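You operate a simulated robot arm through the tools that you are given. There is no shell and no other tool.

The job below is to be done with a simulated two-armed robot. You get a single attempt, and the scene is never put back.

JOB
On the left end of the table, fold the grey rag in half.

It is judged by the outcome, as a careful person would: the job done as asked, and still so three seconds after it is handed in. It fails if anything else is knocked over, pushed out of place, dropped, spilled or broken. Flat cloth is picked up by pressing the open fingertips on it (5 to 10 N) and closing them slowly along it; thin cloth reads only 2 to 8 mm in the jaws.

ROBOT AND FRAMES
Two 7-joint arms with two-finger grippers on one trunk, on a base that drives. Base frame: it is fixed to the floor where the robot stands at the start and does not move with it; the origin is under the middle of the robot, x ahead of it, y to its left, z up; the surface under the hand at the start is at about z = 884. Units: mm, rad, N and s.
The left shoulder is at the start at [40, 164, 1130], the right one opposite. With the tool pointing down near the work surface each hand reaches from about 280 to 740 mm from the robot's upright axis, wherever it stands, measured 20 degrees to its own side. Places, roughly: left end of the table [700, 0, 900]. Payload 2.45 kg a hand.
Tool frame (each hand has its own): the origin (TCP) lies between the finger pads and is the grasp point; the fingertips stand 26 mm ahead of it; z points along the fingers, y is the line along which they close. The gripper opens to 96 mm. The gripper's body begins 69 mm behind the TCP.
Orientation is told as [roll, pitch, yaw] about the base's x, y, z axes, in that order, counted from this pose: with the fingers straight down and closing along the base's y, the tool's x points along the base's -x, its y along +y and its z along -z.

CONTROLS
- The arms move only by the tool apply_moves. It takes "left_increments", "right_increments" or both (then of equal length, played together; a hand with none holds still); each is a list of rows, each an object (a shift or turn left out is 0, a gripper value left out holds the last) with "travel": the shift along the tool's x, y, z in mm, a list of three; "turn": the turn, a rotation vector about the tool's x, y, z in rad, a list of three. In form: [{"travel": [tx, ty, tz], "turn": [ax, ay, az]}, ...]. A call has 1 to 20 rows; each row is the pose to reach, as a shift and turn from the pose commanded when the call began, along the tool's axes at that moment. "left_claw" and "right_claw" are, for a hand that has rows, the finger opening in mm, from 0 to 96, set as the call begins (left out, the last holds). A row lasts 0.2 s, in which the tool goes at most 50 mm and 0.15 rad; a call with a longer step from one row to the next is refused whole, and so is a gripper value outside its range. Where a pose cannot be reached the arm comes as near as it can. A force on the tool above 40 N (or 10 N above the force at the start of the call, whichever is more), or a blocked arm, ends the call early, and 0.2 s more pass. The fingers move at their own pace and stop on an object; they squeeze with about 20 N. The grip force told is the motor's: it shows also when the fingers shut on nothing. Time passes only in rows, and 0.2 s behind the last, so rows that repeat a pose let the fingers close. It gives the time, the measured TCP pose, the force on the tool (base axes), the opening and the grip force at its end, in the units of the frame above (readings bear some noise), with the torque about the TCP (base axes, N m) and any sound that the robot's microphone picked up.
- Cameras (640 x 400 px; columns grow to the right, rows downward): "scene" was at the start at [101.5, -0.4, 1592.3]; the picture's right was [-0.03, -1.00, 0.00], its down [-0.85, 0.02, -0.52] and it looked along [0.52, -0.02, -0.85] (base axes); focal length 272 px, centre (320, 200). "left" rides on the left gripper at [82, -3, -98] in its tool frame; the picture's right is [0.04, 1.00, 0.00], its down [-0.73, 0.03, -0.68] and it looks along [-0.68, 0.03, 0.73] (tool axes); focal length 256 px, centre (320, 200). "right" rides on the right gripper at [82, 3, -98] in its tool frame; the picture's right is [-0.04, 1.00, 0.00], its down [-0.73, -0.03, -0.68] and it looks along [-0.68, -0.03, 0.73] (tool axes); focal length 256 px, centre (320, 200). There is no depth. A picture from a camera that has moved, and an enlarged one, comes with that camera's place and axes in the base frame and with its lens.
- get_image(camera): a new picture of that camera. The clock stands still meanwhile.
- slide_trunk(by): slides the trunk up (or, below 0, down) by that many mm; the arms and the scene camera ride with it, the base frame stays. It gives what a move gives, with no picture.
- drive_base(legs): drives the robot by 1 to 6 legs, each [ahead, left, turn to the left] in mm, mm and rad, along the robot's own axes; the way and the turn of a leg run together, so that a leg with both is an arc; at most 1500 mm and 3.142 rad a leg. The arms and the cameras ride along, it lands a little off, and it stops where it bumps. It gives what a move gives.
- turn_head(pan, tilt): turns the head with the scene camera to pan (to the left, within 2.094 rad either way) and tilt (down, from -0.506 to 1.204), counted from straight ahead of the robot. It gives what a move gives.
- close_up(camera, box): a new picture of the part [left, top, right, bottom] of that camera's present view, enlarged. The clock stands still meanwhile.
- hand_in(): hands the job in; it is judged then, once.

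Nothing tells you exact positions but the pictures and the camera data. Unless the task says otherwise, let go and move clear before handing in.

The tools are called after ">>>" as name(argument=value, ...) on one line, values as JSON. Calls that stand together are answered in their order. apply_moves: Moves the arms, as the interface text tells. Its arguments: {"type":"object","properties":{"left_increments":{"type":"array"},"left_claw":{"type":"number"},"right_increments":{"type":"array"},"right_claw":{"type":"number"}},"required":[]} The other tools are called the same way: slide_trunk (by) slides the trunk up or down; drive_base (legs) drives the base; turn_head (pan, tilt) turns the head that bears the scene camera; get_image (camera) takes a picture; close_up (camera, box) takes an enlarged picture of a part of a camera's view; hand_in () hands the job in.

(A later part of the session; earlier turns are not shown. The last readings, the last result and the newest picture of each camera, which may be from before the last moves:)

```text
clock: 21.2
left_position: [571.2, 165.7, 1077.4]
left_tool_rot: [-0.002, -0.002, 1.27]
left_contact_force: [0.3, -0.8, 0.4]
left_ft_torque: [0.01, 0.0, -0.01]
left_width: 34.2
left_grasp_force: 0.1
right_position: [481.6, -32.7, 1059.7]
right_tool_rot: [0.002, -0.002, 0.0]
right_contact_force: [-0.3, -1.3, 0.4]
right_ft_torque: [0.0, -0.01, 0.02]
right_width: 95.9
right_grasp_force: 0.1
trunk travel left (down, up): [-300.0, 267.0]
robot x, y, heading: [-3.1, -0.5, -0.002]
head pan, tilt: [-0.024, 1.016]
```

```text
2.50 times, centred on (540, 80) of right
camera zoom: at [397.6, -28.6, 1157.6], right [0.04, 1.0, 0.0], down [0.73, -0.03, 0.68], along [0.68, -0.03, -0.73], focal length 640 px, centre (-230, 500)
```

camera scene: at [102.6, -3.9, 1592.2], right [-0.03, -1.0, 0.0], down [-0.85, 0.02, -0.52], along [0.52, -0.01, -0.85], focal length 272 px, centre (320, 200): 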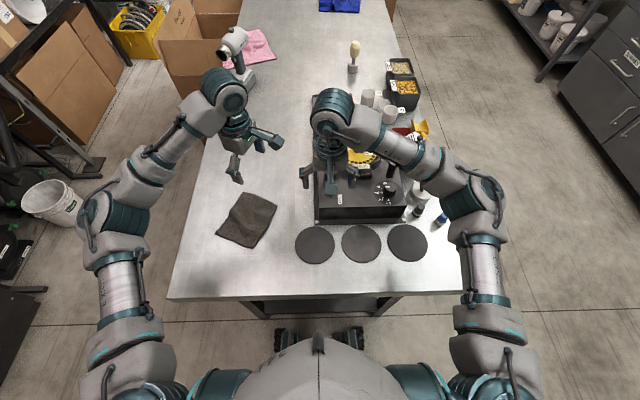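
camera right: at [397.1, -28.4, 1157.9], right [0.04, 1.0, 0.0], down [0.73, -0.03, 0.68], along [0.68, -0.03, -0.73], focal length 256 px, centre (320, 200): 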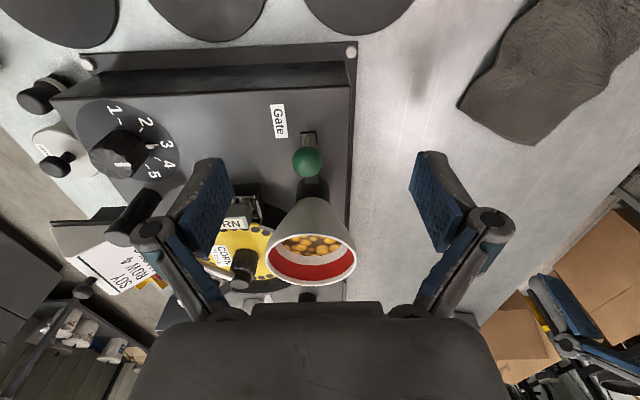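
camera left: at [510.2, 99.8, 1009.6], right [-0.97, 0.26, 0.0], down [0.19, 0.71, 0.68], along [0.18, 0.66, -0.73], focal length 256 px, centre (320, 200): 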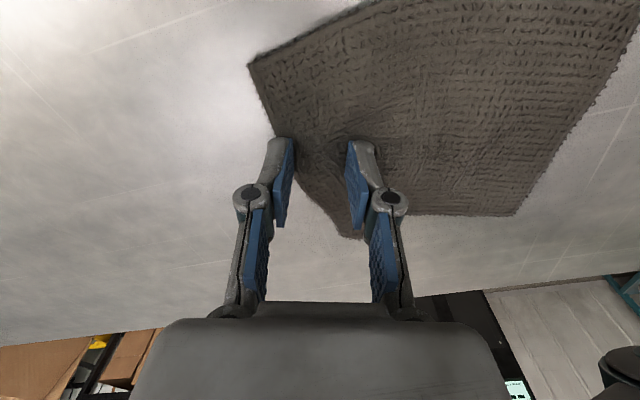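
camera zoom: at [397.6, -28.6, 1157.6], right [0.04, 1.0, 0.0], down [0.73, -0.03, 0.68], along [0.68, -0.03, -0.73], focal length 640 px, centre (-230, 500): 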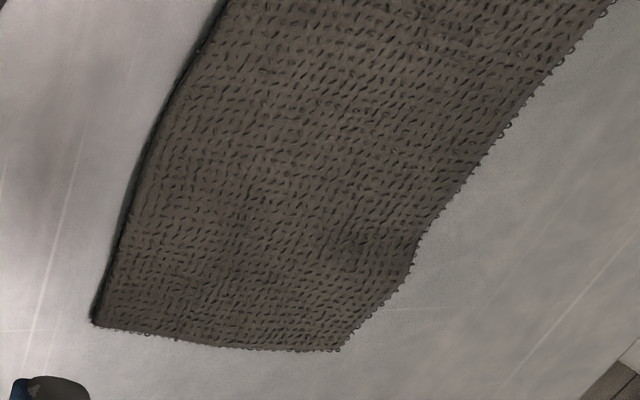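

On release the rag sprang back flat, which is good news for the final release. It is about 124 x 162 mm, with corners A [565, 241], B [546, 118], C [386, 141] and D [405, 263]. For a two-handed grip I'll turn the left hand so its camera faces outward, and check that this is reachable.

>>> apply_moves(left_increments=[{"travel": [-4, 2, -1], "turn": [0, 0, 0.149]}, {"travel": [-9, 4, -2], "turn": [0, 0, 0.298]}, {"travel": [-13, 6, -3], "turn": [0, 0, 0.447]}, {"travel": [-17, 8, -5], "turn": [0, 0, 0.596]}, {"travel": [-22, 10, -6], "turn": [0, 0, 0.745]}, {"travel": [-26, 11, -7], "turn": [0, 0, 0.894]}, {"travel": [-30, 13, -8], "turn": [0, 0, 1.043]}, {"travel": [-35, 15, -9], "turn": [0, 0, 1.192]}, {"travel": [-39, 17, -10], "turn": [0, 0, 1.341]}, {"travel": [-43, 19, -11], "turn": [0, 0, 1.49]}, {"travel": [-48, 21, -12], "turn": [0, 0, 1.639]}, {"travel": [-52, 23, -13], "turn": [0, 0, 1.788]}, {"travel": [-56, 25, -15], "turn": [0, 0, 1.937]}, {"travel": [-61, 27, -16], "turn": [0, 0, 2.086]}, {"travel": [-65, 29, -17], "turn": [0, 0, 2.235]}, {"travel": [-69, 31, -18], "turn": [0, 0, 2.384]}, {"travel": [-74, 33, -19], "turn": [0, 0, 2.533]}, {"travel": [-78, 34, -20], "turn": [0, 0, 2.682]}, {"travel": [-82, 36, -21], "turn": [0, 0, 2.831]}, {"travel": [-87, 38, -23], "turn": [0, 0, 2.98]}])

>>> get_image(camera="scene")

>>> get_image(camera="left")

```text
clock: 25.4
left_position: [558.8, 259.9, 1101.4]
left_tool_rot: [0.002, 0.003, -1.714]
left_contact_force: [-0.7, 0.6, 0.3]
left_ft_torque: [0.01, 0.02, 0.03]
left_width: 34.1
left_grasp_force: 0.0
right_position: [480.4, -31.3, 1059.3]
right_tool_rot: [0.002, -0.001, -0.002]
right_contact_force: [-0.7, -0.2, -0.4]
right_ft_torque: [0.01, 0.0, -0.04]
right_width: 95.9
right_grasp_force: 0.1
trunk travel left (down, up): [-300.0, 267.0]
robot x, y, heading: [3.1, 0.6, -0.001]
head pan, tilt: [-0.024, 1.016]
```

```text
taken
camera scene: at [103.1, -2.0, 1592.2], right [-0.03, -1.0, 0.0], down [-0.85, 0.02, -0.52], along [0.52, -0.01, -0.85], focal length 272 px, centre (320, 200)
```

scene: 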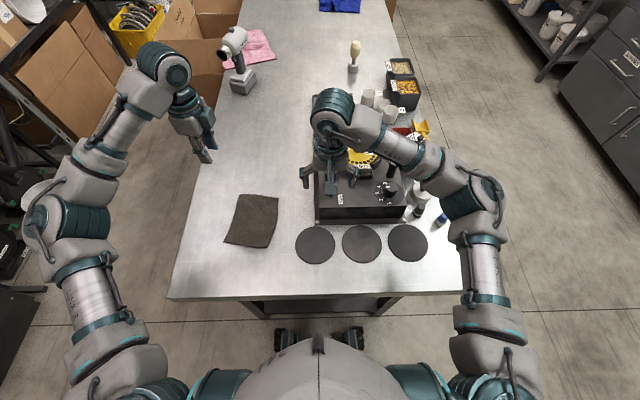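

```text
taken
camera left: at [567.0, 341.8, 1197.5], right [0.99, -0.1, 0.0], down [-0.08, -0.73, 0.68], along [-0.07, -0.67, -0.73], focal length 256 px, centre (320, 200)
```

left: 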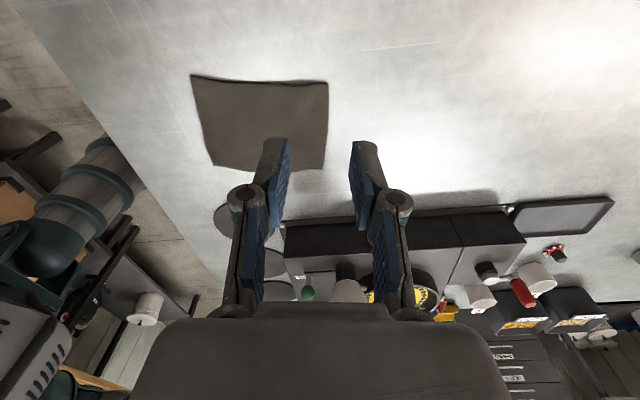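

The left hand reaches that orientation fine. I'll raise the right hand clear of the device, then bring it over corner B with its camera facing outward to the right.

>>> apply_moves(right_increments=[{"travel": [0, 0, -25]}, {"travel": [0, 0, -50]}, {"travel": [-5, 16, -50], "turn": [0, 0, -0.144]}, {"travel": [-11, 32, -50], "turn": [0, 0, -0.288]}, {"travel": [-16, 48, -50], "turn": [0, 0, -0.432]}, {"travel": [-21, 64, -50], "turn": [0, 0, -0.576]}, {"travel": [-27, 80, -50], "turn": [0, 0, -0.72]}, {"travel": [-32, 96, -50], "turn": [0, 0, -0.864]}, {"travel": [-37, 112, -50], "turn": [0, 0, -1.008]}, {"travel": [-43, 128, -50], "turn": [0, 0, -1.152]}, {"travel": [-48, 144, -50], "turn": [0, 0, -1.296]}, {"travel": [-53, 160, -50], "turn": [0, 0, -1.44]}, {"travel": [-53, 160, -50], "turn": [0, 0, -1.44]}], right_claw=34)

>>> get_image(camera="scene")

>>> get_image(camera="right")

```text
clock: 28.2
left_position: [559.6, 261.5, 1100.8]
left_tool_rot: [0.0, 0.001, -1.712]
left_contact_force: [0.4, 0.1, -0.2]
left_ft_torque: [-0.02, 0.01, -0.03]
left_width: 34.1
left_grasp_force: 0.1
right_position: [455.2, 65.3, 1110.8]
right_tool_rot: [-0.012, -0.011, 1.279]
right_contact_force: [-0.6, 0.7, -0.2]
right_ft_torque: [-0.02, 0.02, -0.01]
right_width: 33.6
right_grasp_force: 0.0
right hand out of reach, approached as far as the arm can: row 10, 11, 12, 13
trunk travel left (down, up): [-300.0, 267.0]
robot x, y, heading: [0.3, 3.1, 0.001]
head pan, tilt: [-0.024, 1.016]
```

```text
taken
camera scene: at [103.6, -1.1, 1592.1], right [-0.03, -1.0, 0.0], down [-0.85, 0.02, -0.52], along [0.52, -0.01, -0.85], focal length 272 px, centre (320, 200)
```

scene: 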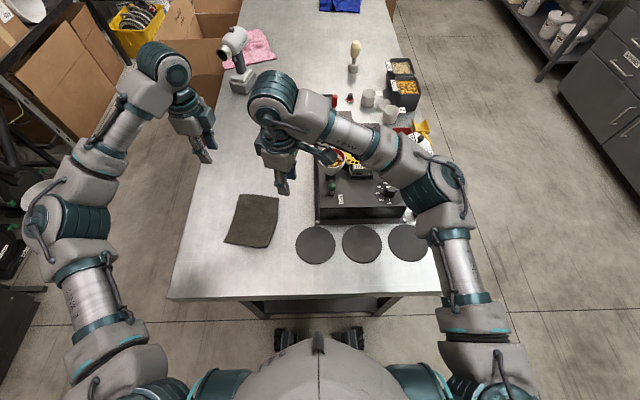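

```text
taken
camera right: at [425.6, -12.9, 1208.5], right [-0.95, 0.33, -0.01], down [0.23, 0.69, 0.69], along [0.23, 0.65, -0.73], focal length 256 px, centre (320, 200)
```

right: 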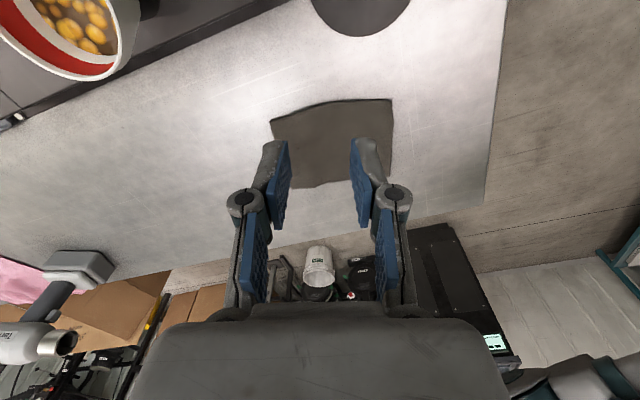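

The right arm can't reach that far across, so I'll turn the base a little to the left to put the rag in front of both arms. First I'll tilt the head down to check the clearance of the robot's base under the table.

>>> turn_head(pan=0.0, tilt=1.2)

>>> get_image(camera="scene")

>>> close_up(camera="scene", box=[160, 200, 480, 400])

```text
clock: 28.9
left_position: [560.3, 259.4, 1101.3]
left_tool_rot: [0.003, 0.002, -1.713]
left_contact_force: [-0.1, -0.1, 0.3]
left_ft_torque: [0.01, 0.01, -0.02]
left_width: 34.2
left_grasp_force: 0.0
right_position: [455.0, 63.0, 1111.3]
right_tool_rot: [-0.01, -0.012, 1.278]
right_contact_force: [1.1, -0.2, -0.6]
right_ft_torque: [-0.01, 0.01, 0.0]
right_width: 34.1
right_grasp_force: 0.1
trunk travel left (down, up): [-300.0, 267.0]
robot x, y, heading: [-2.1, 0.8, 0.0]
head pan, tilt: [0.0, 1.201]
```

```text
taken
camera scene: at [90.7, -0.9, 1580.8], right [0.0, -1.0, 0.0], down [-0.93, 0.0, -0.36], along [0.36, 0.0, -0.93], focal length 272 px, centre (320, 200)
```

scene: 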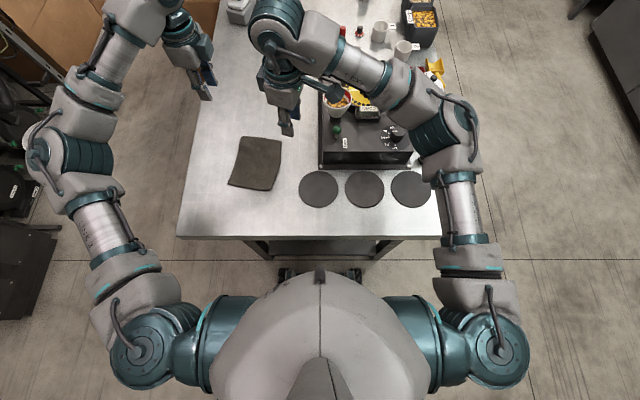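

```text
2.00 times, centred on (320, 300) of scene
camera zoom: at [90.7, -0.9, 1580.8], right [0.0, -1.0, 0.0], down [-0.93, 0.0, -0.36], along [0.36, 0.0, -0.93], focal length 543 px, centre (320, 0)
```

zoom: 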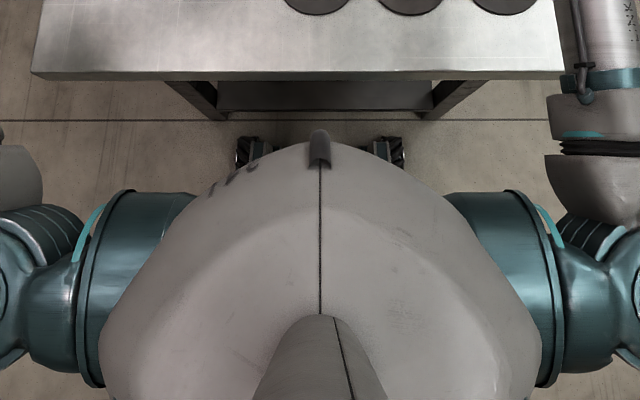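

Under the table there is room for a sideways move: the legs and shelf sit beyond x ≈ 330, and the base front is at about 250. I'll drive left by 175 mm to centre the robot on the rag.

>>> drive_base(legs=[[0, 175, 0]])

>>> get_image(camera="scene")

```text
clock: 30.4
left_position: [559.9, 406.4, 1104.6]
left_tool_rot: [0.0, 0.019, -1.716]
left_contact_force: [-1.0, -1.7, -0.4]
left_ft_torque: [0.15, 0.04, -0.06]
left_width: 33.9
left_grasp_force: 0.1
right_position: [455.1, 208.8, 1112.5]
right_tool_rot: [-0.007, -0.027, 1.273]
right_contact_force: [1.7, -1.2, 0.4]
right_ft_torque: [0.08, 0.16, -0.03]
right_width: 34.0
right_grasp_force: 0.0
trunk travel left (down, up): [-300.0, 267.0]
robot x, y, heading: [-0.0, 166.8, -0.002]
head pan, tilt: [0.0, 1.201]
```

```text
taken
camera scene: at [90.3, 127.4, 1580.3], right [0.0, -1.0, -0.02], down [-0.93, 0.01, -0.36], along [0.36, 0.02, -0.93], focal length 272 px, centre (320, 200)
```

scene: 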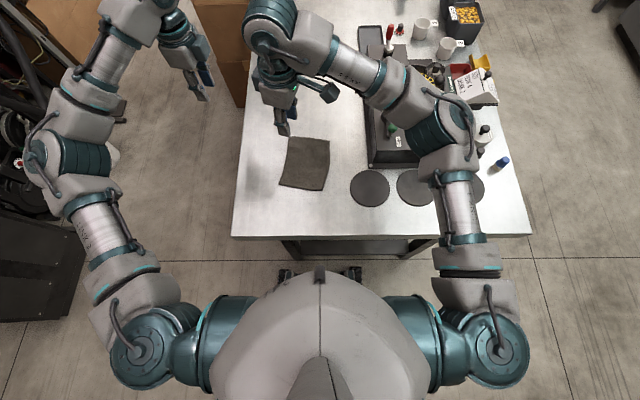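

The base is still swaying from the drive. I'll let it settle and read the poses again.

>>> apply_moves(left_increments=[{"travel": [0, 0, 0]}, {"travel": [0, 0, 0]}, {"travel": [0, 0, 0]}, {"travel": [0, 0, 0]}, {"travel": [0, 0, 0]}])

>>> turn_head(pan=0.0, tilt=1.05)

>>> get_image(camera="scene")

```text
clock: 31.8
left_position: [550.5, 430.8, 1106.1]
left_tool_rot: [0.012, 0.003, -1.713]
left_contact_force: [0.2, -0.7, 0.1]
left_ft_torque: [0.05, 0.02, 0.01]
left_width: 34.1
left_grasp_force: 0.1
right_position: [446.8, 232.7, 1116.7]
right_tool_rot: [-0.02, -0.013, 1.276]
right_contact_force: [0.2, -0.2, 0.1]
right_ft_torque: [0.06, -0.01, 0.01]
right_width: 34.1
right_grasp_force: 0.0
trunk travel left (down, up): [-300.0, 267.0]
robot x, y, heading: [-0.9, 164.7, -0.003]
head pan, tilt: [0.0, 1.201]
stopped in row 5 (left hand): the arm was blocked; the commanded pose is now the measured one
```

```text
clock: 32.5
left_position: [551.0, 457.5, 1099.4]
left_tool_rot: [0.01, -0.017, -1.704]
left_contact_force: [0.4, 1.4, 0.4]
left_ft_torque: [-0.12, -0.02, -0.02]
left_width: 34.1
left_grasp_force: 0.1
right_position: [446.1, 260.5, 1114.4]
right_tool_rot: [-0.025, 0.004, 1.283]
right_contact_force: [-0.2, 0.5, -0.3]
right_ft_torque: [-0.04, -0.09, -0.03]
right_width: 34.0
right_grasp_force: 0.1
trunk travel left (down, up): [-300.0, 267.0]
robot x, y, heading: [2.8, 173.7, -0.002]
head pan, tilt: [0.0, 1.051]
```

```text
taken
camera scene: at [100.7, 205.1, 1589.4], right [0.0, -1.0, 0.02], down [-0.87, -0.01, -0.49], along [0.49, -0.02, -0.87], focal length 272 px, centre (320, 200)
```

scene: 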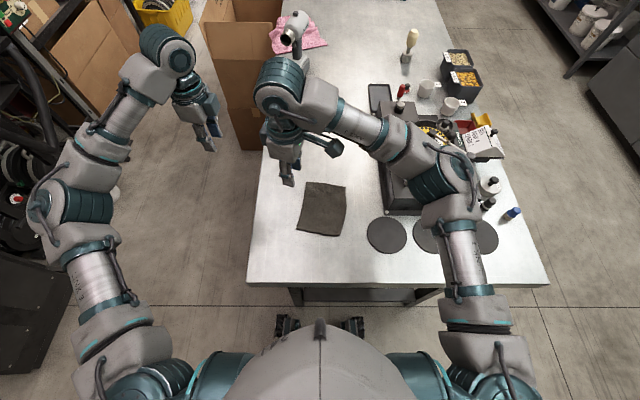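

The trunk is still rocking side to side after the drive. I'll wait for it to damp out.

>>> apply_moves(right_increments=[{"travel": [0, 0, 0]}, {"travel": [0, 0, 0]}, {"travel": [0, 0, 0]}, {"travel": [0, 0, 0]}, {"travel": [0, 0, 0]}, {"travel": [0, 0, 0]}, {"travel": [0, 0, 0]}, {"travel": [0, 0, 0]}, {"travel": [0, 0, 0]}, {"travel": [0, 0, 0]}, {"travel": [0, 0, 0]}, {"travel": [0, 0, 0]}, {"travel": [0, 0, 0]}, {"travel": [0, 0, 0]}, {"travel": [0, 0, 0]}])

>>> apply_moves(left_increments=[{"travel": [0, 0, 0]}, {"travel": [0, 0, 0]}, {"travel": [0, 0, 0]}, {"travel": [0, 0, 0]}, {"travel": [0, 0, 0]}, {"travel": [0, 0, 0]}, {"travel": [0, 0, 0]}, {"travel": [0, 0, 0]}, {"travel": [0, 0, 0]}, {"travel": [0, 0, 0]}, {"travel": [0, 0, 0]}, {"travel": [0, 0, 0]}, {"travel": [0, 0, 0]}, {"travel": [0, 0, 0]}, {"travel": [0, 0, 0]}])

>>> get_image(camera="scene")

```text
clock: 35.7
left_position: [551.1, 428.6, 1106.9]
left_tool_rot: [0.006, 0.005, -1.711]
left_contact_force: [0.1, -0.5, 0.9]
left_ft_torque: [0.04, 0.0, 0.05]
left_width: 34.0
left_grasp_force: 0.0
right_position: [446.1, 232.4, 1115.5]
right_tool_rot: [-0.019, -0.015, 1.277]
right_contact_force: [1.2, 0.0, -0.8]
right_ft_torque: [0.01, 0.03, 0.02]
right_width: 33.9
right_grasp_force: 0.0
trunk travel left (down, up): [-300.0, 267.0]
robot x, y, heading: [1.8, 168.9, 0.002]
head pan, tilt: [0.0, 1.051]
```

```text
clock: 38.9
left_position: [550.7, 429.7, 1106.8]
left_tool_rot: [0.008, 0.003, -1.709]
left_contact_force: [0.1, -0.3, -0.3]
left_ft_torque: [0.03, 0.01, -0.02]
left_width: 33.8
left_grasp_force: 0.0
right_position: [445.7, 232.8, 1115.0]
right_tool_rot: [-0.022, -0.014, 1.276]
right_contact_force: [-0.6, -0.2, 0.5]
right_ft_torque: [0.02, 0.02, -0.01]
right_width: 34.1
right_grasp_force: 0.0
trunk travel left (down, up): [-300.0, 267.0]
robot x, y, heading: [-1.2, 165.4, 0.0]
head pan, tilt: [0.0, 1.051]
```

```text
taken
camera scene: at [101.1, 171.5, 1589.8], right [0.0, -1.0, 0.0], down [-0.87, 0.0, -0.49], along [0.49, 0.0, -0.87], focal length 272 px, centre (320, 200)
```

scene: 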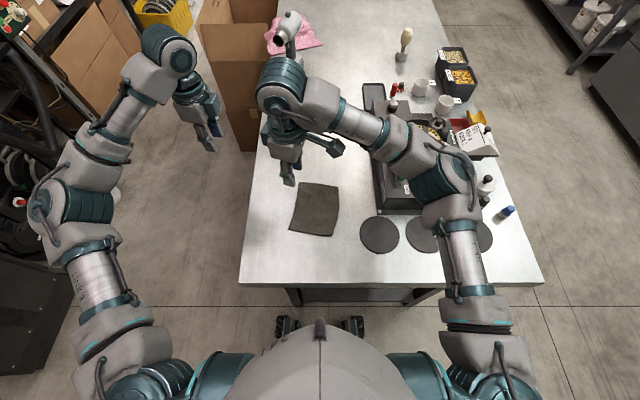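

The robot has settled at y ≈ 168 and the rag hasn't moved. I'll move the right hand to a hover above corner B.

>>> apply_moves(right_increments=[{"travel": [11, -19, 5], "turn": [0, 0, -0.027]}, {"travel": [23, -38, 20], "turn": [0, 0, -0.055]}, {"travel": [34, -57, 40], "turn": [0, 0, -0.082]}, {"travel": [46, -76, 60], "turn": [0, 0, -0.109]}, {"travel": [57, -95, 82], "turn": [0, 0, -0.137]}, {"travel": [68, -114, 100], "turn": [0, 0, -0.164]}, {"travel": [68, -114, 100], "turn": [0, 0, -0.164]}, {"travel": [68, -114, 100], "turn": [0, 0, -0.164]}], right_claw=28)

>>> get_image(camera="right")

>>> get_image(camera="scene")

```text
clock: 40.7
left_position: [550.3, 431.6, 1106.6]
left_tool_rot: [0.011, 0.002, -1.711]
left_contact_force: [-0.2, -0.6, 0.6]
left_ft_torque: [0.06, 0.0, -0.01]
left_width: 33.9
left_grasp_force: 0.1
right_position: [418.9, 159.4, 1017.6]
right_tool_rot: [-0.034, -0.005, 1.396]
right_contact_force: [0.2, -0.2, -0.1]
right_ft_torque: [-0.02, 0.05, 0.04]
right_width: 28.1
right_grasp_force: 0.0
right hand out of reach, approached as far as the arm can: row 1, 2, 3, 4, 5, 6, 7, 8
trunk travel left (down, up): [-300.0, 267.0]
robot x, y, heading: [-1.0, 169.7, 0.0]
head pan, tilt: [0.0, 1.051]
```

```text
taken
camera right: at [396.7, 79.0, 1114.8], right [-0.98, 0.21, -0.03], down [0.13, 0.72, 0.68], along [0.17, 0.66, -0.73], focal length 256 px, centre (320, 200)
```

right: 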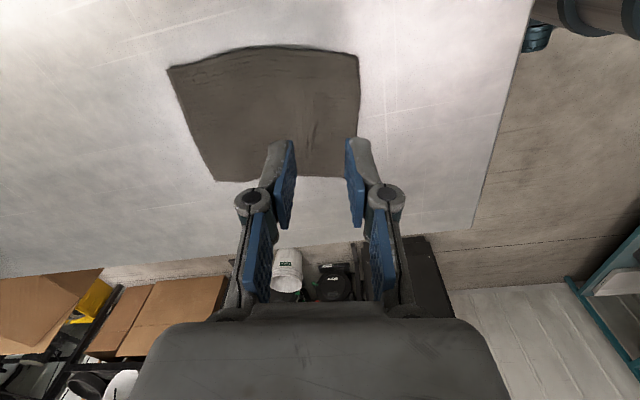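

```text
taken
camera scene: at [99.6, 167.4, 1590.0], right [0.0, -1.0, 0.0], down [-0.87, 0.0, -0.49], along [0.49, 0.0, -0.87], focal length 272 px, centre (320, 200)
```

scene: 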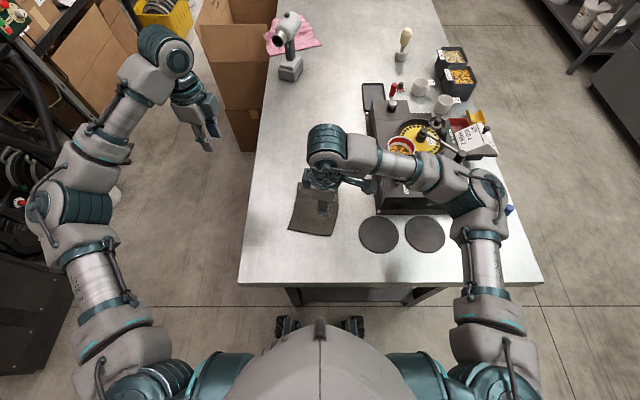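

The right arm's joint posture seems to be stuck against a limit. I'll lift it, unwind its yaw, move it to its own side, and then approach again from there.

>>> apply_moves(right_increments=[{"travel": [0, 0, -30]}, {"travel": [0, 0, -60]}, {"travel": [5, -5, -95], "turn": [0, 0, 0.14]}, {"travel": [12, -15, -95], "turn": [0, 0, 0.28]}, {"travel": [20, -25, -95], "turn": [0, 0, 0.42]}, {"travel": [28, -35, -95], "turn": [0, 0, 0.56]}, {"travel": [36, -45, -95], "turn": [0, 0, 0.7]}, {"travel": [44, -55, -95], "turn": [0, 0, 0.84]}, {"travel": [52, -65, -95], "turn": [0, 0, 0.98]}, {"travel": [60, -75, -95], "turn": [0, 0, 1.12]}, {"travel": [68, -85, -95], "turn": [0, 0, 1.26]}, {"travel": [75, -95, -95], "turn": [0, 0, 1.396]}, {"travel": [75, -95, -95], "turn": [0, 0, 1.396]}, {"travel": [75, -95, -95], "turn": [0, 0, 1.396]}])

>>> get_image(camera="scene")

```text
clock: 43.7
left_position: [551.4, 435.3, 1104.0]
left_tool_rot: [0.01, 0.0, -1.71]
left_contact_force: [0.9, -0.8, -0.3]
left_ft_torque: [0.02, 0.01, 0.01]
left_width: 34.1
left_grasp_force: 0.0
right_position: [501.9, 72.8, 1110.3]
right_tool_rot: [0.003, -0.022, 0.045]
right_contact_force: [0.4, 0.3, 0.0]
right_ft_torque: [-0.01, 0.02, 0.02]
right_width: 28.1
right_grasp_force: 0.1
right hand out of reach, approached as far as the arm can: row 1, 2
trunk travel left (down, up): [-300.0, 267.0]
robot x, y, heading: [-4.6, 168.4, -0.005]
head pan, tilt: [0.0, 1.051]
```

```text
taken
camera scene: at [100.9, 169.8, 1589.9], right [0.0, -1.0, 0.0], down [-0.87, 0.0, -0.49], along [0.49, 0.0, -0.87], focal length 272 px, centre (320, 200)
```

scene: 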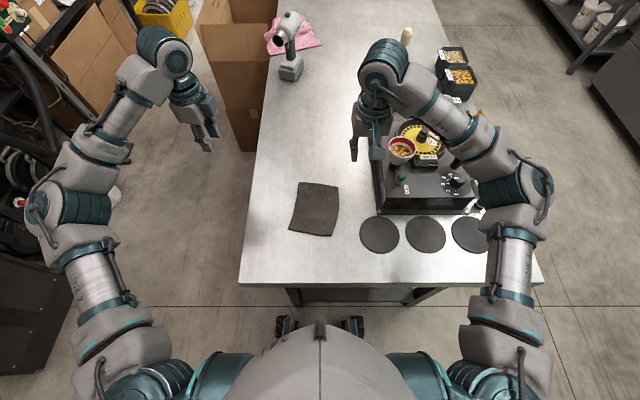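

The right arm is free again. I'll test the yaw here on its own side before translating.

>>> apply_moves(right_increments=[{"travel": [0, 0, 0], "turn": [0, 0, -0.14]}, {"travel": [0, 0, 0], "turn": [0, 0, -0.28]}, {"travel": [0, 0, 0], "turn": [0, 0, -0.42]}, {"travel": [0, 0, 0], "turn": [0, 0, -0.56]}, {"travel": [0, 0, 0], "turn": [0, 0, -0.7]}, {"travel": [0, 0, 0], "turn": [0, 0, -0.84]}, {"travel": [0, 0, 0], "turn": [0, 0, -0.98]}, {"travel": [0, 0, 0], "turn": [0, 0, -1.12]}, {"travel": [0, 0, 0], "turn": [0, 0, -1.26]}, {"travel": [0, 0, 0], "turn": [0, 0, -1.39]}, {"travel": [0, 0, 0], "turn": [0, 0, -1.39]}])

>>> get_image(camera="scene")

```text
clock: 46.1
left_position: [551.8, 435.8, 1103.9]
left_tool_rot: [0.007, 0.0, -1.708]
left_contact_force: [0.7, -0.6, 0.4]
left_ft_torque: [0.0, 0.0, -0.01]
left_width: 34.0
left_grasp_force: 0.0
right_position: [394.5, 112.5, 1099.8]
right_tool_rot: [-0.023, -0.008, 1.437]
right_contact_force: [0.2, 0.6, 0.0]
right_ft_torque: [-0.04, 0.0, 0.01]
right_width: 27.8
right_grasp_force: 0.0
right hand out of reach, approached as far as the arm can: row 8, 9, 10, 11
trunk travel left (down, up): [-300.0, 267.0]
robot x, y, heading: [1.5, 169.5, -0.001]
head pan, tilt: [0.0, 1.051]
```

```text
taken
camera scene: at [100.7, 170.5, 1589.9], right [0.0, -1.0, 0.0], down [-0.87, 0.0, -0.49], along [0.49, 0.0, -0.87], focal length 272 px, centre (320, 200)
```

scene: 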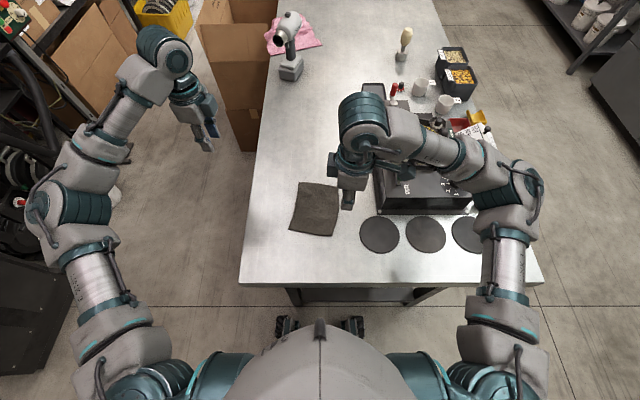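

The right wrist can't turn that way, so I'll change the plan and fold along the other axis. Both hands will keep near-neutral yaw and grip the left long edge (D near and A far), then carry it over to the right edge. First I'll bring the right hand above corner A.

>>> apply_moves(right_increments=[{"travel": [-5, -5, 0], "turn": [0, 0, 0.14]}, {"travel": [-12, -14, 2], "turn": [0, 0, 0.28]}, {"travel": [-24, -27, 5], "turn": [0, 0, 0.42]}, {"travel": [-36, -40, 10], "turn": [0, 0, 0.56]}, {"travel": [-48, -53, 15], "turn": [0, 0, 0.7]}, {"travel": [-60, -66, 20], "turn": [0, 0, 0.84]}, {"travel": [-72, -79, 25], "turn": [0, 0, 0.98]}, {"travel": [-85, -92, 30], "turn": [0, 0, 1.12]}, {"travel": [-97, -105, 35], "turn": [0, 0, 1.26]}, {"travel": [-110, -118, 40], "turn": [0, 0, 1.4]}, {"travel": [-122, -130, 50], "turn": [0, 0, 1.5]}, {"travel": [-134, -138, 60], "turn": [0, 0, 1.568]}, {"travel": [-134, -138, 60], "turn": [0, 0, 1.568]}])

>>> get_image(camera="scene")

>>> get_image(camera="right")

```text
clock: 48.9
left_position: [550.9, 436.1, 1104.7]
left_tool_rot: [0.009, 0.001, -1.711]
left_contact_force: [-0.1, 0.0, -0.5]
left_ft_torque: [0.01, 0.02, -0.01]
left_width: 34.1
left_grasp_force: 0.0
right_position: [550.7, 225.4, 1040.5]
right_tool_rot: [0.007, -0.021, -0.132]
right_contact_force: [-0.2, -0.1, 0.2]
right_ft_torque: [0.03, -0.01, -0.01]
right_width: 27.8
right_grasp_force: 0.0
trunk travel left (down, up): [-300.0, 267.0]
robot x, y, heading: [3.0, 169.7, -0.001]
head pan, tilt: [0.0, 1.051]
```

```text
taken
camera scene: at [101.0, 171.8, 1589.9], right [0.0, -1.0, 0.0], down [-0.87, 0.0, -0.49], along [0.49, 0.0, -0.87], focal length 272 px, centre (320, 200)
```

scene: 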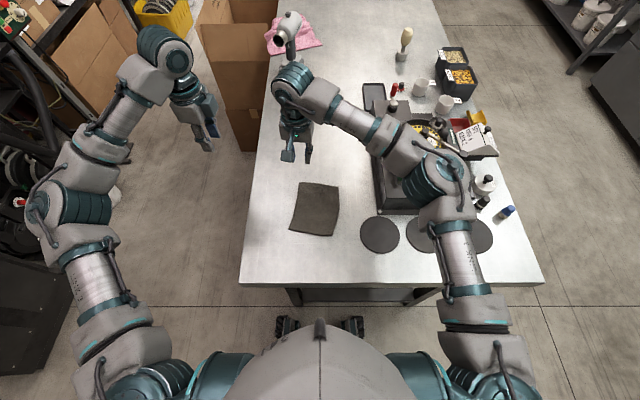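

```text
taken
camera right: at [465.9, 239.5, 1137.4], right [0.17, 0.99, 0.01], down [0.71, -0.13, 0.7], along [0.69, -0.11, -0.72], focal length 256 px, centre (320, 200)
```

right: 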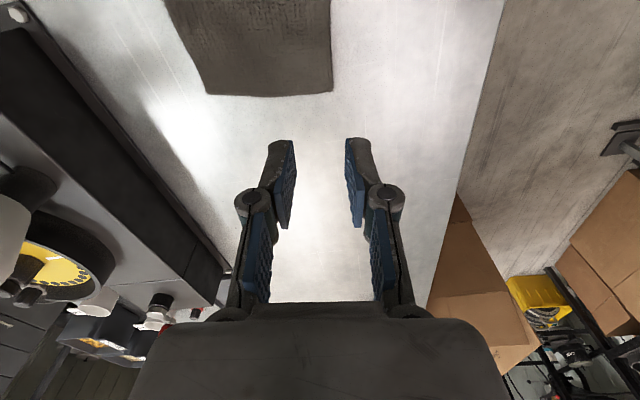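

Both views agree that corner A is near [564, 239]. I'll lean the right hand slightly away to make room for the wrists, and bring the left hand round to the near end of the same edge, stopping a bit short to check clearance.

>>> apply_moves(left_increments=[{"travel": [-8, -5, 0], "turn": [0, 0, -0.14]}, {"travel": [-20, -15, 3], "turn": [0, 0, -0.28]}, {"travel": [-38, -25, 6], "turn": [0, 0, -0.42]}, {"travel": [-57, -36, 10], "turn": [0, 0, -0.56]}, {"travel": [-76, -47, 15], "turn": [0, 0, -0.7]}, {"travel": [-95, -59, 20], "turn": [0, 0, -0.84]}, {"travel": [-114, -71, 25], "turn": [0, 0, -0.98]}, {"travel": [-133, -83, 30], "turn": [0, 0, -1.12]}, {"travel": [-152, -95, 35], "turn": [0, 0, -1.26]}, {"travel": [-171, -107, 40], "turn": [0, 0, -1.4]}, {"travel": [-190, -119, 50], "turn": [0, 0, -1.5]}, {"travel": [-206, -128, 60], "turn": [0, 0, -1.58]}, {"travel": [-206, -128, 60], "turn": [0, 0, -1.58]}], right_increments=[{"turn": [0, 0.05, 0]}, {"turn": [0, 0.1, 0]}, {"turn": [0, 0.15, 0]}, {"turn": [0, 0.2, 0]}, {"turn": [0, 0.2, 0]}, {"turn": [0, 0.2, 0]}, {"turn": [0, 0.2, 0]}, {"turn": [0, 0.2, 0]}, {"turn": [0, 0.2, 0]}, {"turn": [0, 0.2, 0]}, {"turn": [0, 0.2, 0]}, {"turn": [0, 0.2, 0]}, {"turn": [0, 0.2, 0]}], left_claw=28, right_claw=28)

>>> get_image(camera="scene")

>>> get_image(camera="left")

>>> get_image(camera="right")

```text
clock: 51.7
left_position: [396.4, 249.3, 1043.6]
left_tool_rot: [0.0, -0.009, -0.129]
left_contact_force: [0.8, -0.5, 0.1]
left_ft_torque: [0.0, 0.01, -0.02]
left_width: 28.1
left_grasp_force: 0.0
right_position: [549.5, 225.9, 1041.7]
right_tool_rot: [0.007, 0.178, -0.13]
right_contact_force: [0.5, -1.0, 0.6]
right_ft_torque: [0.0, 0.02, 0.01]
right_width: 27.9
right_grasp_force: 0.1
trunk travel left (down, up): [-300.0, 267.0]
robot x, y, heading: [1.6, 170.0, -0.004]
head pan, tilt: [0.0, 1.051]
```

```text
taken
camera scene: at [100.8, 170.2, 1589.9], right [0.0, -1.0, 0.0], down [-0.87, 0.0, -0.49], along [0.49, 0.0, -0.87], focal length 272 px, centre (320, 200)
```

scene: 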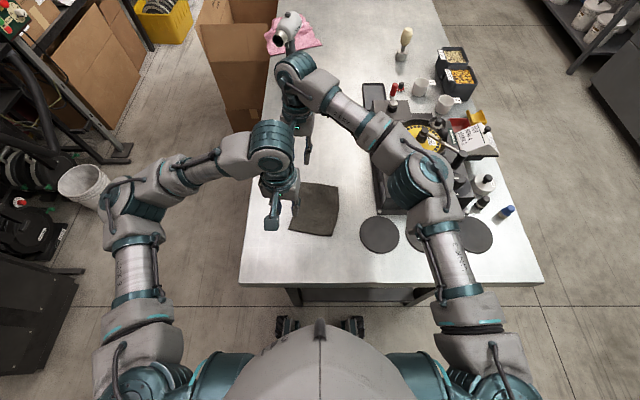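

```text
taken
camera left: at [313.0, 257.0, 1140.1], right [0.09, 1.0, 0.0], down [0.73, -0.06, 0.69], along [0.68, -0.06, -0.73], focal length 256 px, centre (320, 200)
```

left: 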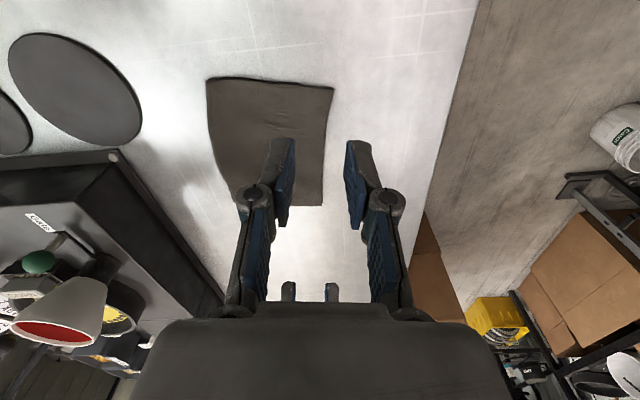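

```text
taken
camera right: at [486.5, 237.3, 1152.9], right [0.17, 0.99, 0.0], down [0.83, -0.14, 0.54], along [0.53, -0.09, -0.84], focal length 256 px, centre (320, 200)
```

right: 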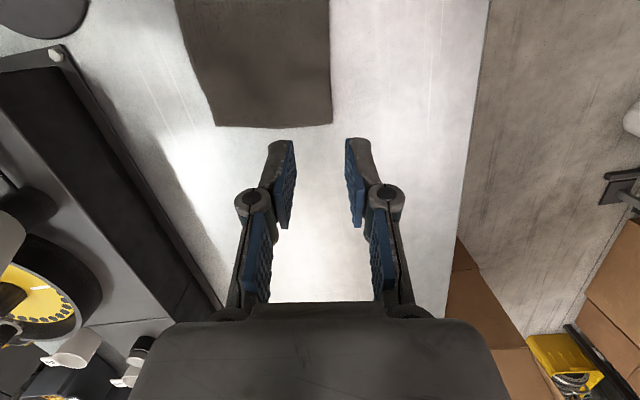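

Both hands now line up along the left edge, with D near [406, 262] and A near [564, 238.5]. I'll check the wrist clearance before closing the gap.

>>> close_up(camera="scene", box=[220, 40, 380, 240])

```text
2.00 times, centred on (300, 140) of scene
camera zoom: at [100.8, 170.2, 1589.9], right [0.0, -1.0, 0.0], down [-0.87, 0.0, -0.49], along [0.49, 0.0, -0.87], focal length 543 px, centre (360, 320)
```

zoom: 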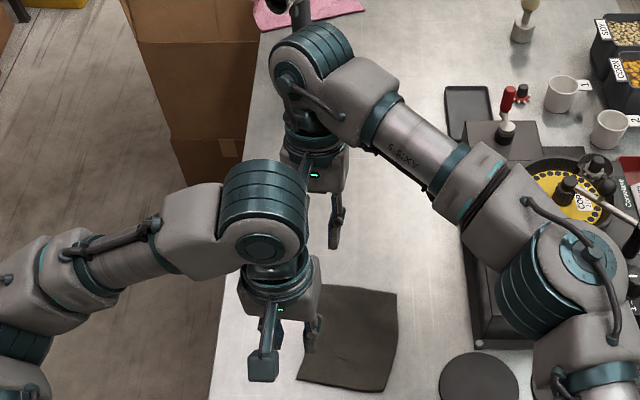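

There is ample space between the wrists. I'll bring both hands down to about 50 mm above the rag over their grip points, leaning the left hand slightly toward the robot.

>>> apply_moves(left_increments=[{"travel": [-5, -1, 16], "turn": [0, -0.04, 0]}, {"travel": [-10, -2, 32], "turn": [0, -0.08, 0]}, {"travel": [-15, -3, 50], "turn": [0, -0.12, 0]}, {"travel": [-20.7, -4.5, 67], "turn": [0, -0.14, 0]}, {"travel": [-20.7, -4.5, 83], "turn": [0, -0.14, 0]}, {"travel": [-20.7, -4.5, 83], "turn": [0, -0.14, 0]}], right_increments=[{"travel": [-2.4, -0.7, 16]}, {"travel": [-4.9, -1.4, 32]}, {"travel": [-7.4, -2.1, 48]}, {"travel": [-9.9, -2.8, 64]}, {"travel": [-12.3, -3.4, 80]}, {"travel": [-12.3, -3.4, 80]}], left_claw=26, right_claw=26)

>>> get_image(camera="left")

>>> get_image(camera="right")

>>> close_up(camera="scene", box=[240, 100, 380, 260])

```text
clock: 53.1
left_position: [415.6, 243.5, 958.7]
left_tool_rot: [0.0, -0.148, -0.131]
left_contact_force: [-0.3, 0.1, -0.5]
left_ft_torque: [0.01, 0.0, 0.02]
left_width: 26.0
left_grasp_force: 0.1
right_position: [546.8, 225.0, 961.1]
right_tool_rot: [0.006, 0.176, -0.128]
right_contact_force: [-0.7, -0.8, -0.1]
right_ft_torque: [0.04, -0.05, -0.02]
right_width: 26.2
right_grasp_force: 0.0
trunk travel left (down, up): [-300.0, 267.0]
robot x, y, heading: [0.2, 169.3, -0.002]
head pan, tilt: [0.0, 1.051]
```

```text
taken
camera left: at [320.8, 252.1, 1043.2], right [0.09, 1.0, -0.01], down [0.62, -0.05, 0.78], along [0.78, -0.07, -0.62], focal length 256 px, centre (320, 200)
```

left: 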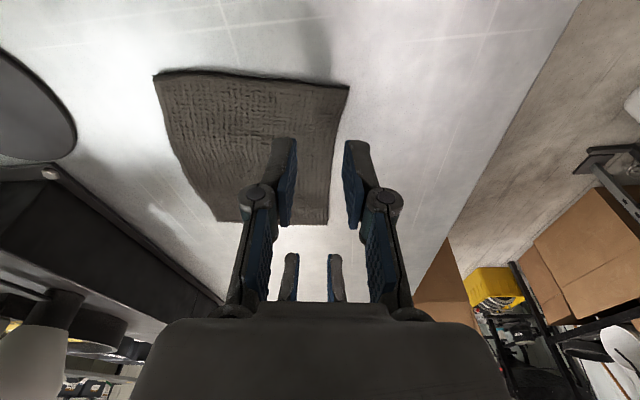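

```text
taken
camera right: at [482.7, 235.7, 1072.4], right [0.17, 0.99, 0.0], down [0.83, -0.14, 0.54], along [0.53, -0.09, -0.84], focal length 256 px, centre (320, 200)
```

right: 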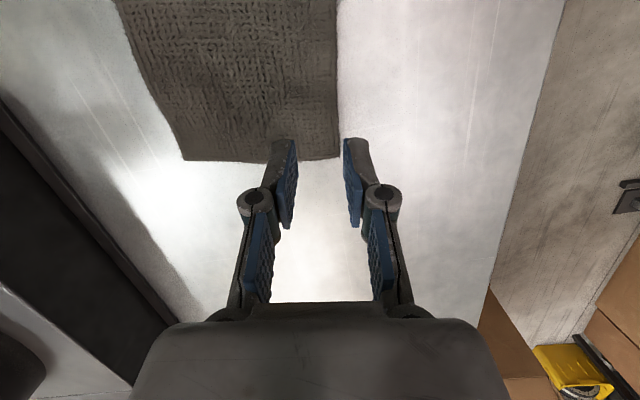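

```text
2.50 times, centred on (310, 180) of scene
camera zoom: at [100.5, 170.3, 1589.9], right [0.0, -1.0, 0.0], down [-0.87, 0.0, -0.49], along [0.49, 0.0, -0.87], focal length 679 px, centre (345, 250)
```

zoom: 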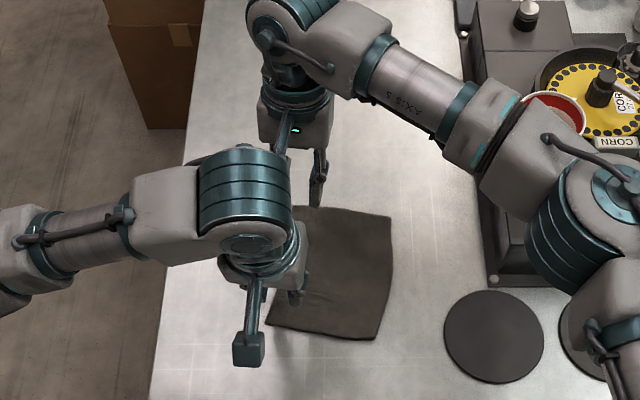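

Tip positions check out. I'll shift the right hand by a few mm and bring both hands down to just above the cloth.

>>> apply_moves(left_increments=[{"travel": [1.5, 0, 10]}, {"travel": [3, 0, 20]}, {"travel": [4.5, 0, 30]}, {"travel": [5.9, 0, 39.6]}, {"travel": [5.9, 0, 39.6]}], right_increments=[{"travel": [-6, -1.5, 10]}, {"travel": [-9, -2.7, 20]}, {"travel": [-11, -2.7, 30]}, {"travel": [-13.2, -2.7, 40.3]}, {"travel": [-13.2, -2.7, 40.3]}])

>>> close_up(camera="left", box=[220, 60, 420, 240])

>>> close_up(camera="right", box=[220, 60, 420, 240])

```text
clock: 54.3
left_position: [415.8, 242.3, 920.6]
left_tool_rot: [-0.001, -0.15, -0.129]
left_contact_force: [0.2, 0.1, -0.6]
left_ft_torque: [-0.01, 0.02, -0.01]
left_width: 26.3
left_grasp_force: 0.1
right_position: [554.4, 222.0, 918.5]
right_tool_rot: [0.007, 0.178, -0.128]
right_contact_force: [0.2, 0.6, -0.3]
right_ft_torque: [-0.01, -0.03, -0.03]
right_width: 25.9
right_grasp_force: 0.1
trunk travel left (down, up): [-300.0, 267.0]
robot x, y, heading: [1.4, 173.0, -0.0]
head pan, tilt: [0.0, 1.051]
```

```text
2.22 times, centred on (320, 150) of left
camera zoom: at [320.6, 250.7, 1003.6], right [0.09, 1.0, -0.01], down [0.62, -0.05, 0.78], along [0.78, -0.07, -0.62], focal length 569 px, centre (320, 311)
```

zoom: 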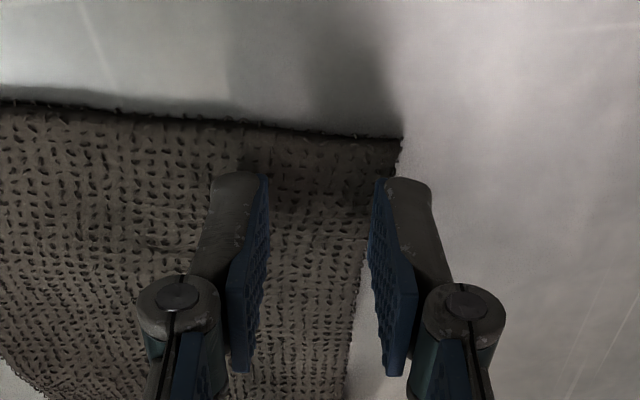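

```text
2.22 times, centred on (320, 150) of right
camera zoom: at [489.0, 232.8, 1030.2], right [0.17, 0.99, 0.0], down [0.83, -0.14, 0.54], along [0.53, -0.09, -0.84], focal length 569 px, centre (320, 311)
```

zoom: 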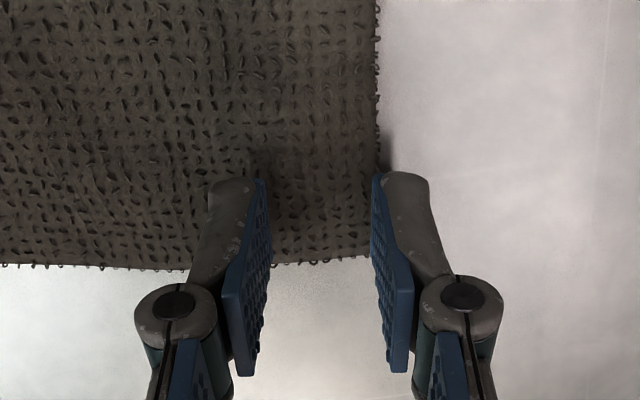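

Both outer fingertips are over the edge as planned. I'll take the right hand 2 mm further inward and bring both down gently toward contact.

>>> apply_moves(left_increments=[{"travel": [0.3, 0, 2]}, {"travel": [0.6, 0, 4]}, {"travel": [0.9, 0, 6]}, {"travel": [0.9, 0, 6]}], right_increments=[{"travel": [-0.2, -1, 1.3]}, {"travel": [-0.5, -2, 2.6]}, {"travel": [-0.7, -2, 4]}, {"travel": [-0.7, -2, 4]}])

>>> apply_moves(left_increments=[{"travel": [0.1, 0, 0.7]}, {"travel": [0.2, 0, 1.4]}, {"travel": [0.3, 0, 2]}, {"travel": [0.3, 0, 2]}], right_increments=[{"travel": [-0.1, 0, 0.5]}, {"travel": [-0.2, 0, 1]}, {"travel": [-0.3, 0, 1.5]}, {"travel": [-0.3, 0, 1.5]}])

```text
clock: 55.3
left_position: [416.7, 241.7, 914.2]
left_tool_rot: [-0.002, -0.149, -0.13]
left_contact_force: [-0.2, -0.4, 0.9]
left_ft_torque: [-0.01, -0.02, -0.03]
left_width: 26.0
left_grasp_force: 0.1
right_position: [552.7, 218.6, 915.1]
right_tool_rot: [0.005, 0.177, -0.132]
right_contact_force: [1.0, 0.7, 0.3]
right_ft_torque: [-0.02, -0.02, 0.01]
right_width: 25.7
right_grasp_force: 0.1
trunk travel left (down, up): [-300.0, 267.0]
robot x, y, heading: [-0.7, 170.7, 0.001]
head pan, tilt: [0.0, 1.051]
```

```text
clock: 56.3
left_position: [416.5, 241.8, 912.3]
left_tool_rot: [-0.003, -0.147, -0.13]
left_contact_force: [0.1, 0.4, -0.7]
left_ft_torque: [0.0, 0.01, 0.01]
left_width: 25.9
left_grasp_force: 0.1
right_position: [554.3, 219.5, 914.2]
right_tool_rot: [0.008, 0.177, -0.127]
right_contact_force: [0.2, 0.7, -0.4]
right_ft_torque: [0.0, -0.01, 0.05]
right_width: 26.0
right_grasp_force: 0.1
trunk travel left (down, up): [-300.0, 267.0]
robot x, y, heading: [-0.6, 170.8, 0.003]
head pan, tilt: [0.0, 1.051]
```

>>> apply_moves(left_increments=[{"travel": [0.1, 0, 0.7]}, {"travel": [0.2, 0, 1.4]}, {"travel": [0.2, 0, 1.4]}], right_increments=[{"travel": [-0.15, 0, 0.7]}, {"travel": [-0.3, 0, 1.4]}, {"travel": [-0.3, 0, 1.4]}])

```text
clock: 57.1
left_position: [417.6, 242.3, 910.0]
left_tool_rot: [-0.001, -0.148, -0.131]
left_contact_force: [-0.8, 1.0, 0.7]
left_ft_torque: [0.03, 0.01, 0.0]
left_width: 26.1
left_grasp_force: 0.1
right_position: [553.6, 219.7, 912.7]
right_tool_rot: [0.007, 0.178, -0.129]
right_contact_force: [-0.7, 0.1, 0.1]
right_ft_torque: [0.01, 0.02, -0.04]
right_width: 25.9
right_grasp_force: 0.0
trunk travel left (down, up): [-300.0, 267.0]
robot x, y, heading: [0.7, 170.7, -0.002]
head pan, tilt: [0.0, 1.051]
```

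No firm contact yet. I'll continue in 1 mm steps.

>>> apply_moves(left_increments=[{"travel": [0.1, 0, 0.5]}, {"travel": [0.15, 0, 1]}, {"travel": [0.15, 0, 1]}], right_increments=[{"travel": [-0.15, 0, 0.7]}, {"travel": [-0.3, 0, 1.4]}, {"travel": [-0.3, 0, 1.4]}])

```text
clock: 57.9
left_position: [418.3, 241.6, 909.8]
left_tool_rot: [0.002, -0.151, -0.127]
left_contact_force: [-1.0, 1.1, 5.2]
left_ft_torque: [-0.06, 0.06, 0.0]
left_width: 25.8
left_grasp_force: 0.0
right_position: [553.8, 219.4, 910.7]
right_tool_rot: [0.007, 0.177, -0.129]
right_contact_force: [0.4, 0.7, 0.9]
right_ft_torque: [-0.03, -0.03, 0.0]
right_width: 25.9
right_grasp_force: 0.1
trunk travel left (down, up): [-300.0, 267.0]
robot x, y, heading: [-0.4, 174.3, -0.001]
head pan, tilt: [0.0, 1.051]
```

The left hand is in contact at 5 N. I'll bring the right hand down a little further to match.

>>> apply_moves(left_increments=[{"travel": [0.05, 0, 0.2]}, {"travel": [0.05, 0, 0.4]}, {"travel": [0.05, 0, 0.4]}], right_increments=[{"travel": [-0.1, 0, 0.5]}, {"travel": [-0.2, 0, 1.0]}, {"travel": [-0.2, 0, 1.0]}])

```text
clock: 58.7
left_position: [417.6, 242.9, 909.8]
left_tool_rot: [0.0, -0.15, -0.13]
left_contact_force: [-0.6, 0.0, 2.9]
left_ft_torque: [-0.07, 0.02, 0.01]
left_width: 26.1
left_grasp_force: 0.1
right_position: [553.0, 219.3, 911.4]
right_tool_rot: [0.007, 0.175, -0.128]
right_contact_force: [-0.1, 0.7, 4.8]
right_ft_torque: [-0.01, -0.04, 0.05]
right_width: 25.8
right_grasp_force: 0.1
trunk travel left (down, up): [-300.0, 267.0]
robot x, y, heading: [-0.9, 170.5, 0.0]
head pan, tilt: [0.0, 1.051]
```

>>> apply_moves(left_increments=[{"travel": [0.05, 0, 0.4]}, {"travel": [0.1, 0, 0.8]}, {"travel": [0.1, 0, 0.8]}], right_increments=[{"travel": [-0.05, 0, 0.3]}, {"travel": [-0.1, 0, 0.5]}, {"travel": [-0.1, 0, 0.5]}])

>>> close_up(camera="left", box=[220, 60, 420, 240])

>>> close_up(camera="right", box=[220, 60, 420, 240])

```text
clock: 59.5
left_position: [416.9, 242.2, 910.9]
left_tool_rot: [0.0, -0.151, -0.128]
left_contact_force: [0.7, 0.1, 4.8]
left_ft_torque: [-0.05, -0.02, 0.01]
left_width: 25.8
left_grasp_force: 0.0
right_position: [553.6, 217.4, 909.8]
right_tool_rot: [0.008, 0.177, -0.128]
right_contact_force: [1.2, 0.4, 8.6]
right_ft_torque: [-0.04, -0.1, 0.02]
right_width: 26.6
right_grasp_force: 0.7
trunk travel left (down, up): [-300.0, 267.0]
robot x, y, heading: [-0.3, 172.2, 0.001]
head pan, tilt: [0.0, 1.051]
```

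```text
2.22 times, centred on (320, 150) of left
camera zoom: at [321.6, 251.0, 993.5], right [0.09, 1.0, -0.01], down [0.62, -0.05, 0.78], along [0.78, -0.07, -0.62], focal length 569 px, centre (320, 311)
```

zoom: 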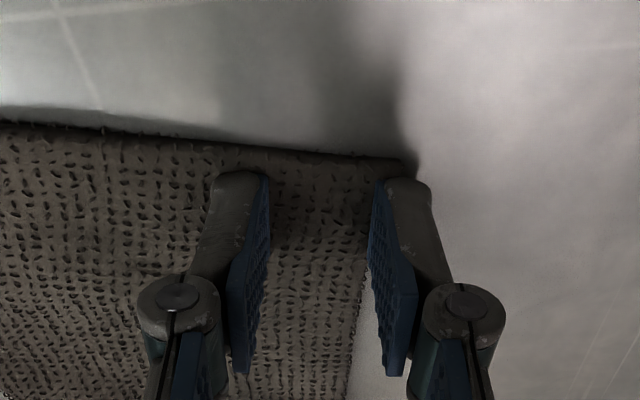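

```text
2.22 times, centred on (320, 150) of right
camera zoom: at [488.9, 229.3, 1020.9], right [0.17, 0.99, 0.0], down [0.83, -0.14, 0.54], along [0.53, -0.09, -0.84], focal length 569 px, centre (320, 311)
```

zoom: 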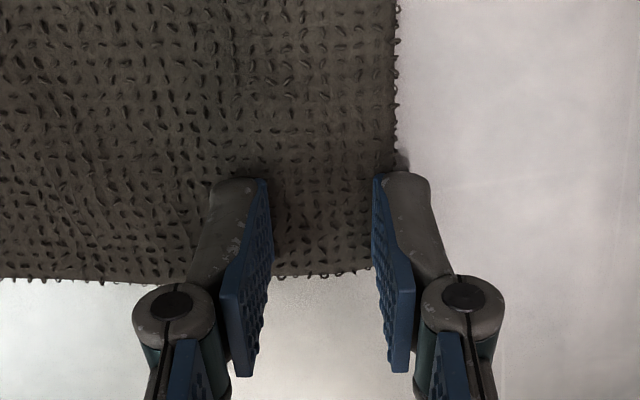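

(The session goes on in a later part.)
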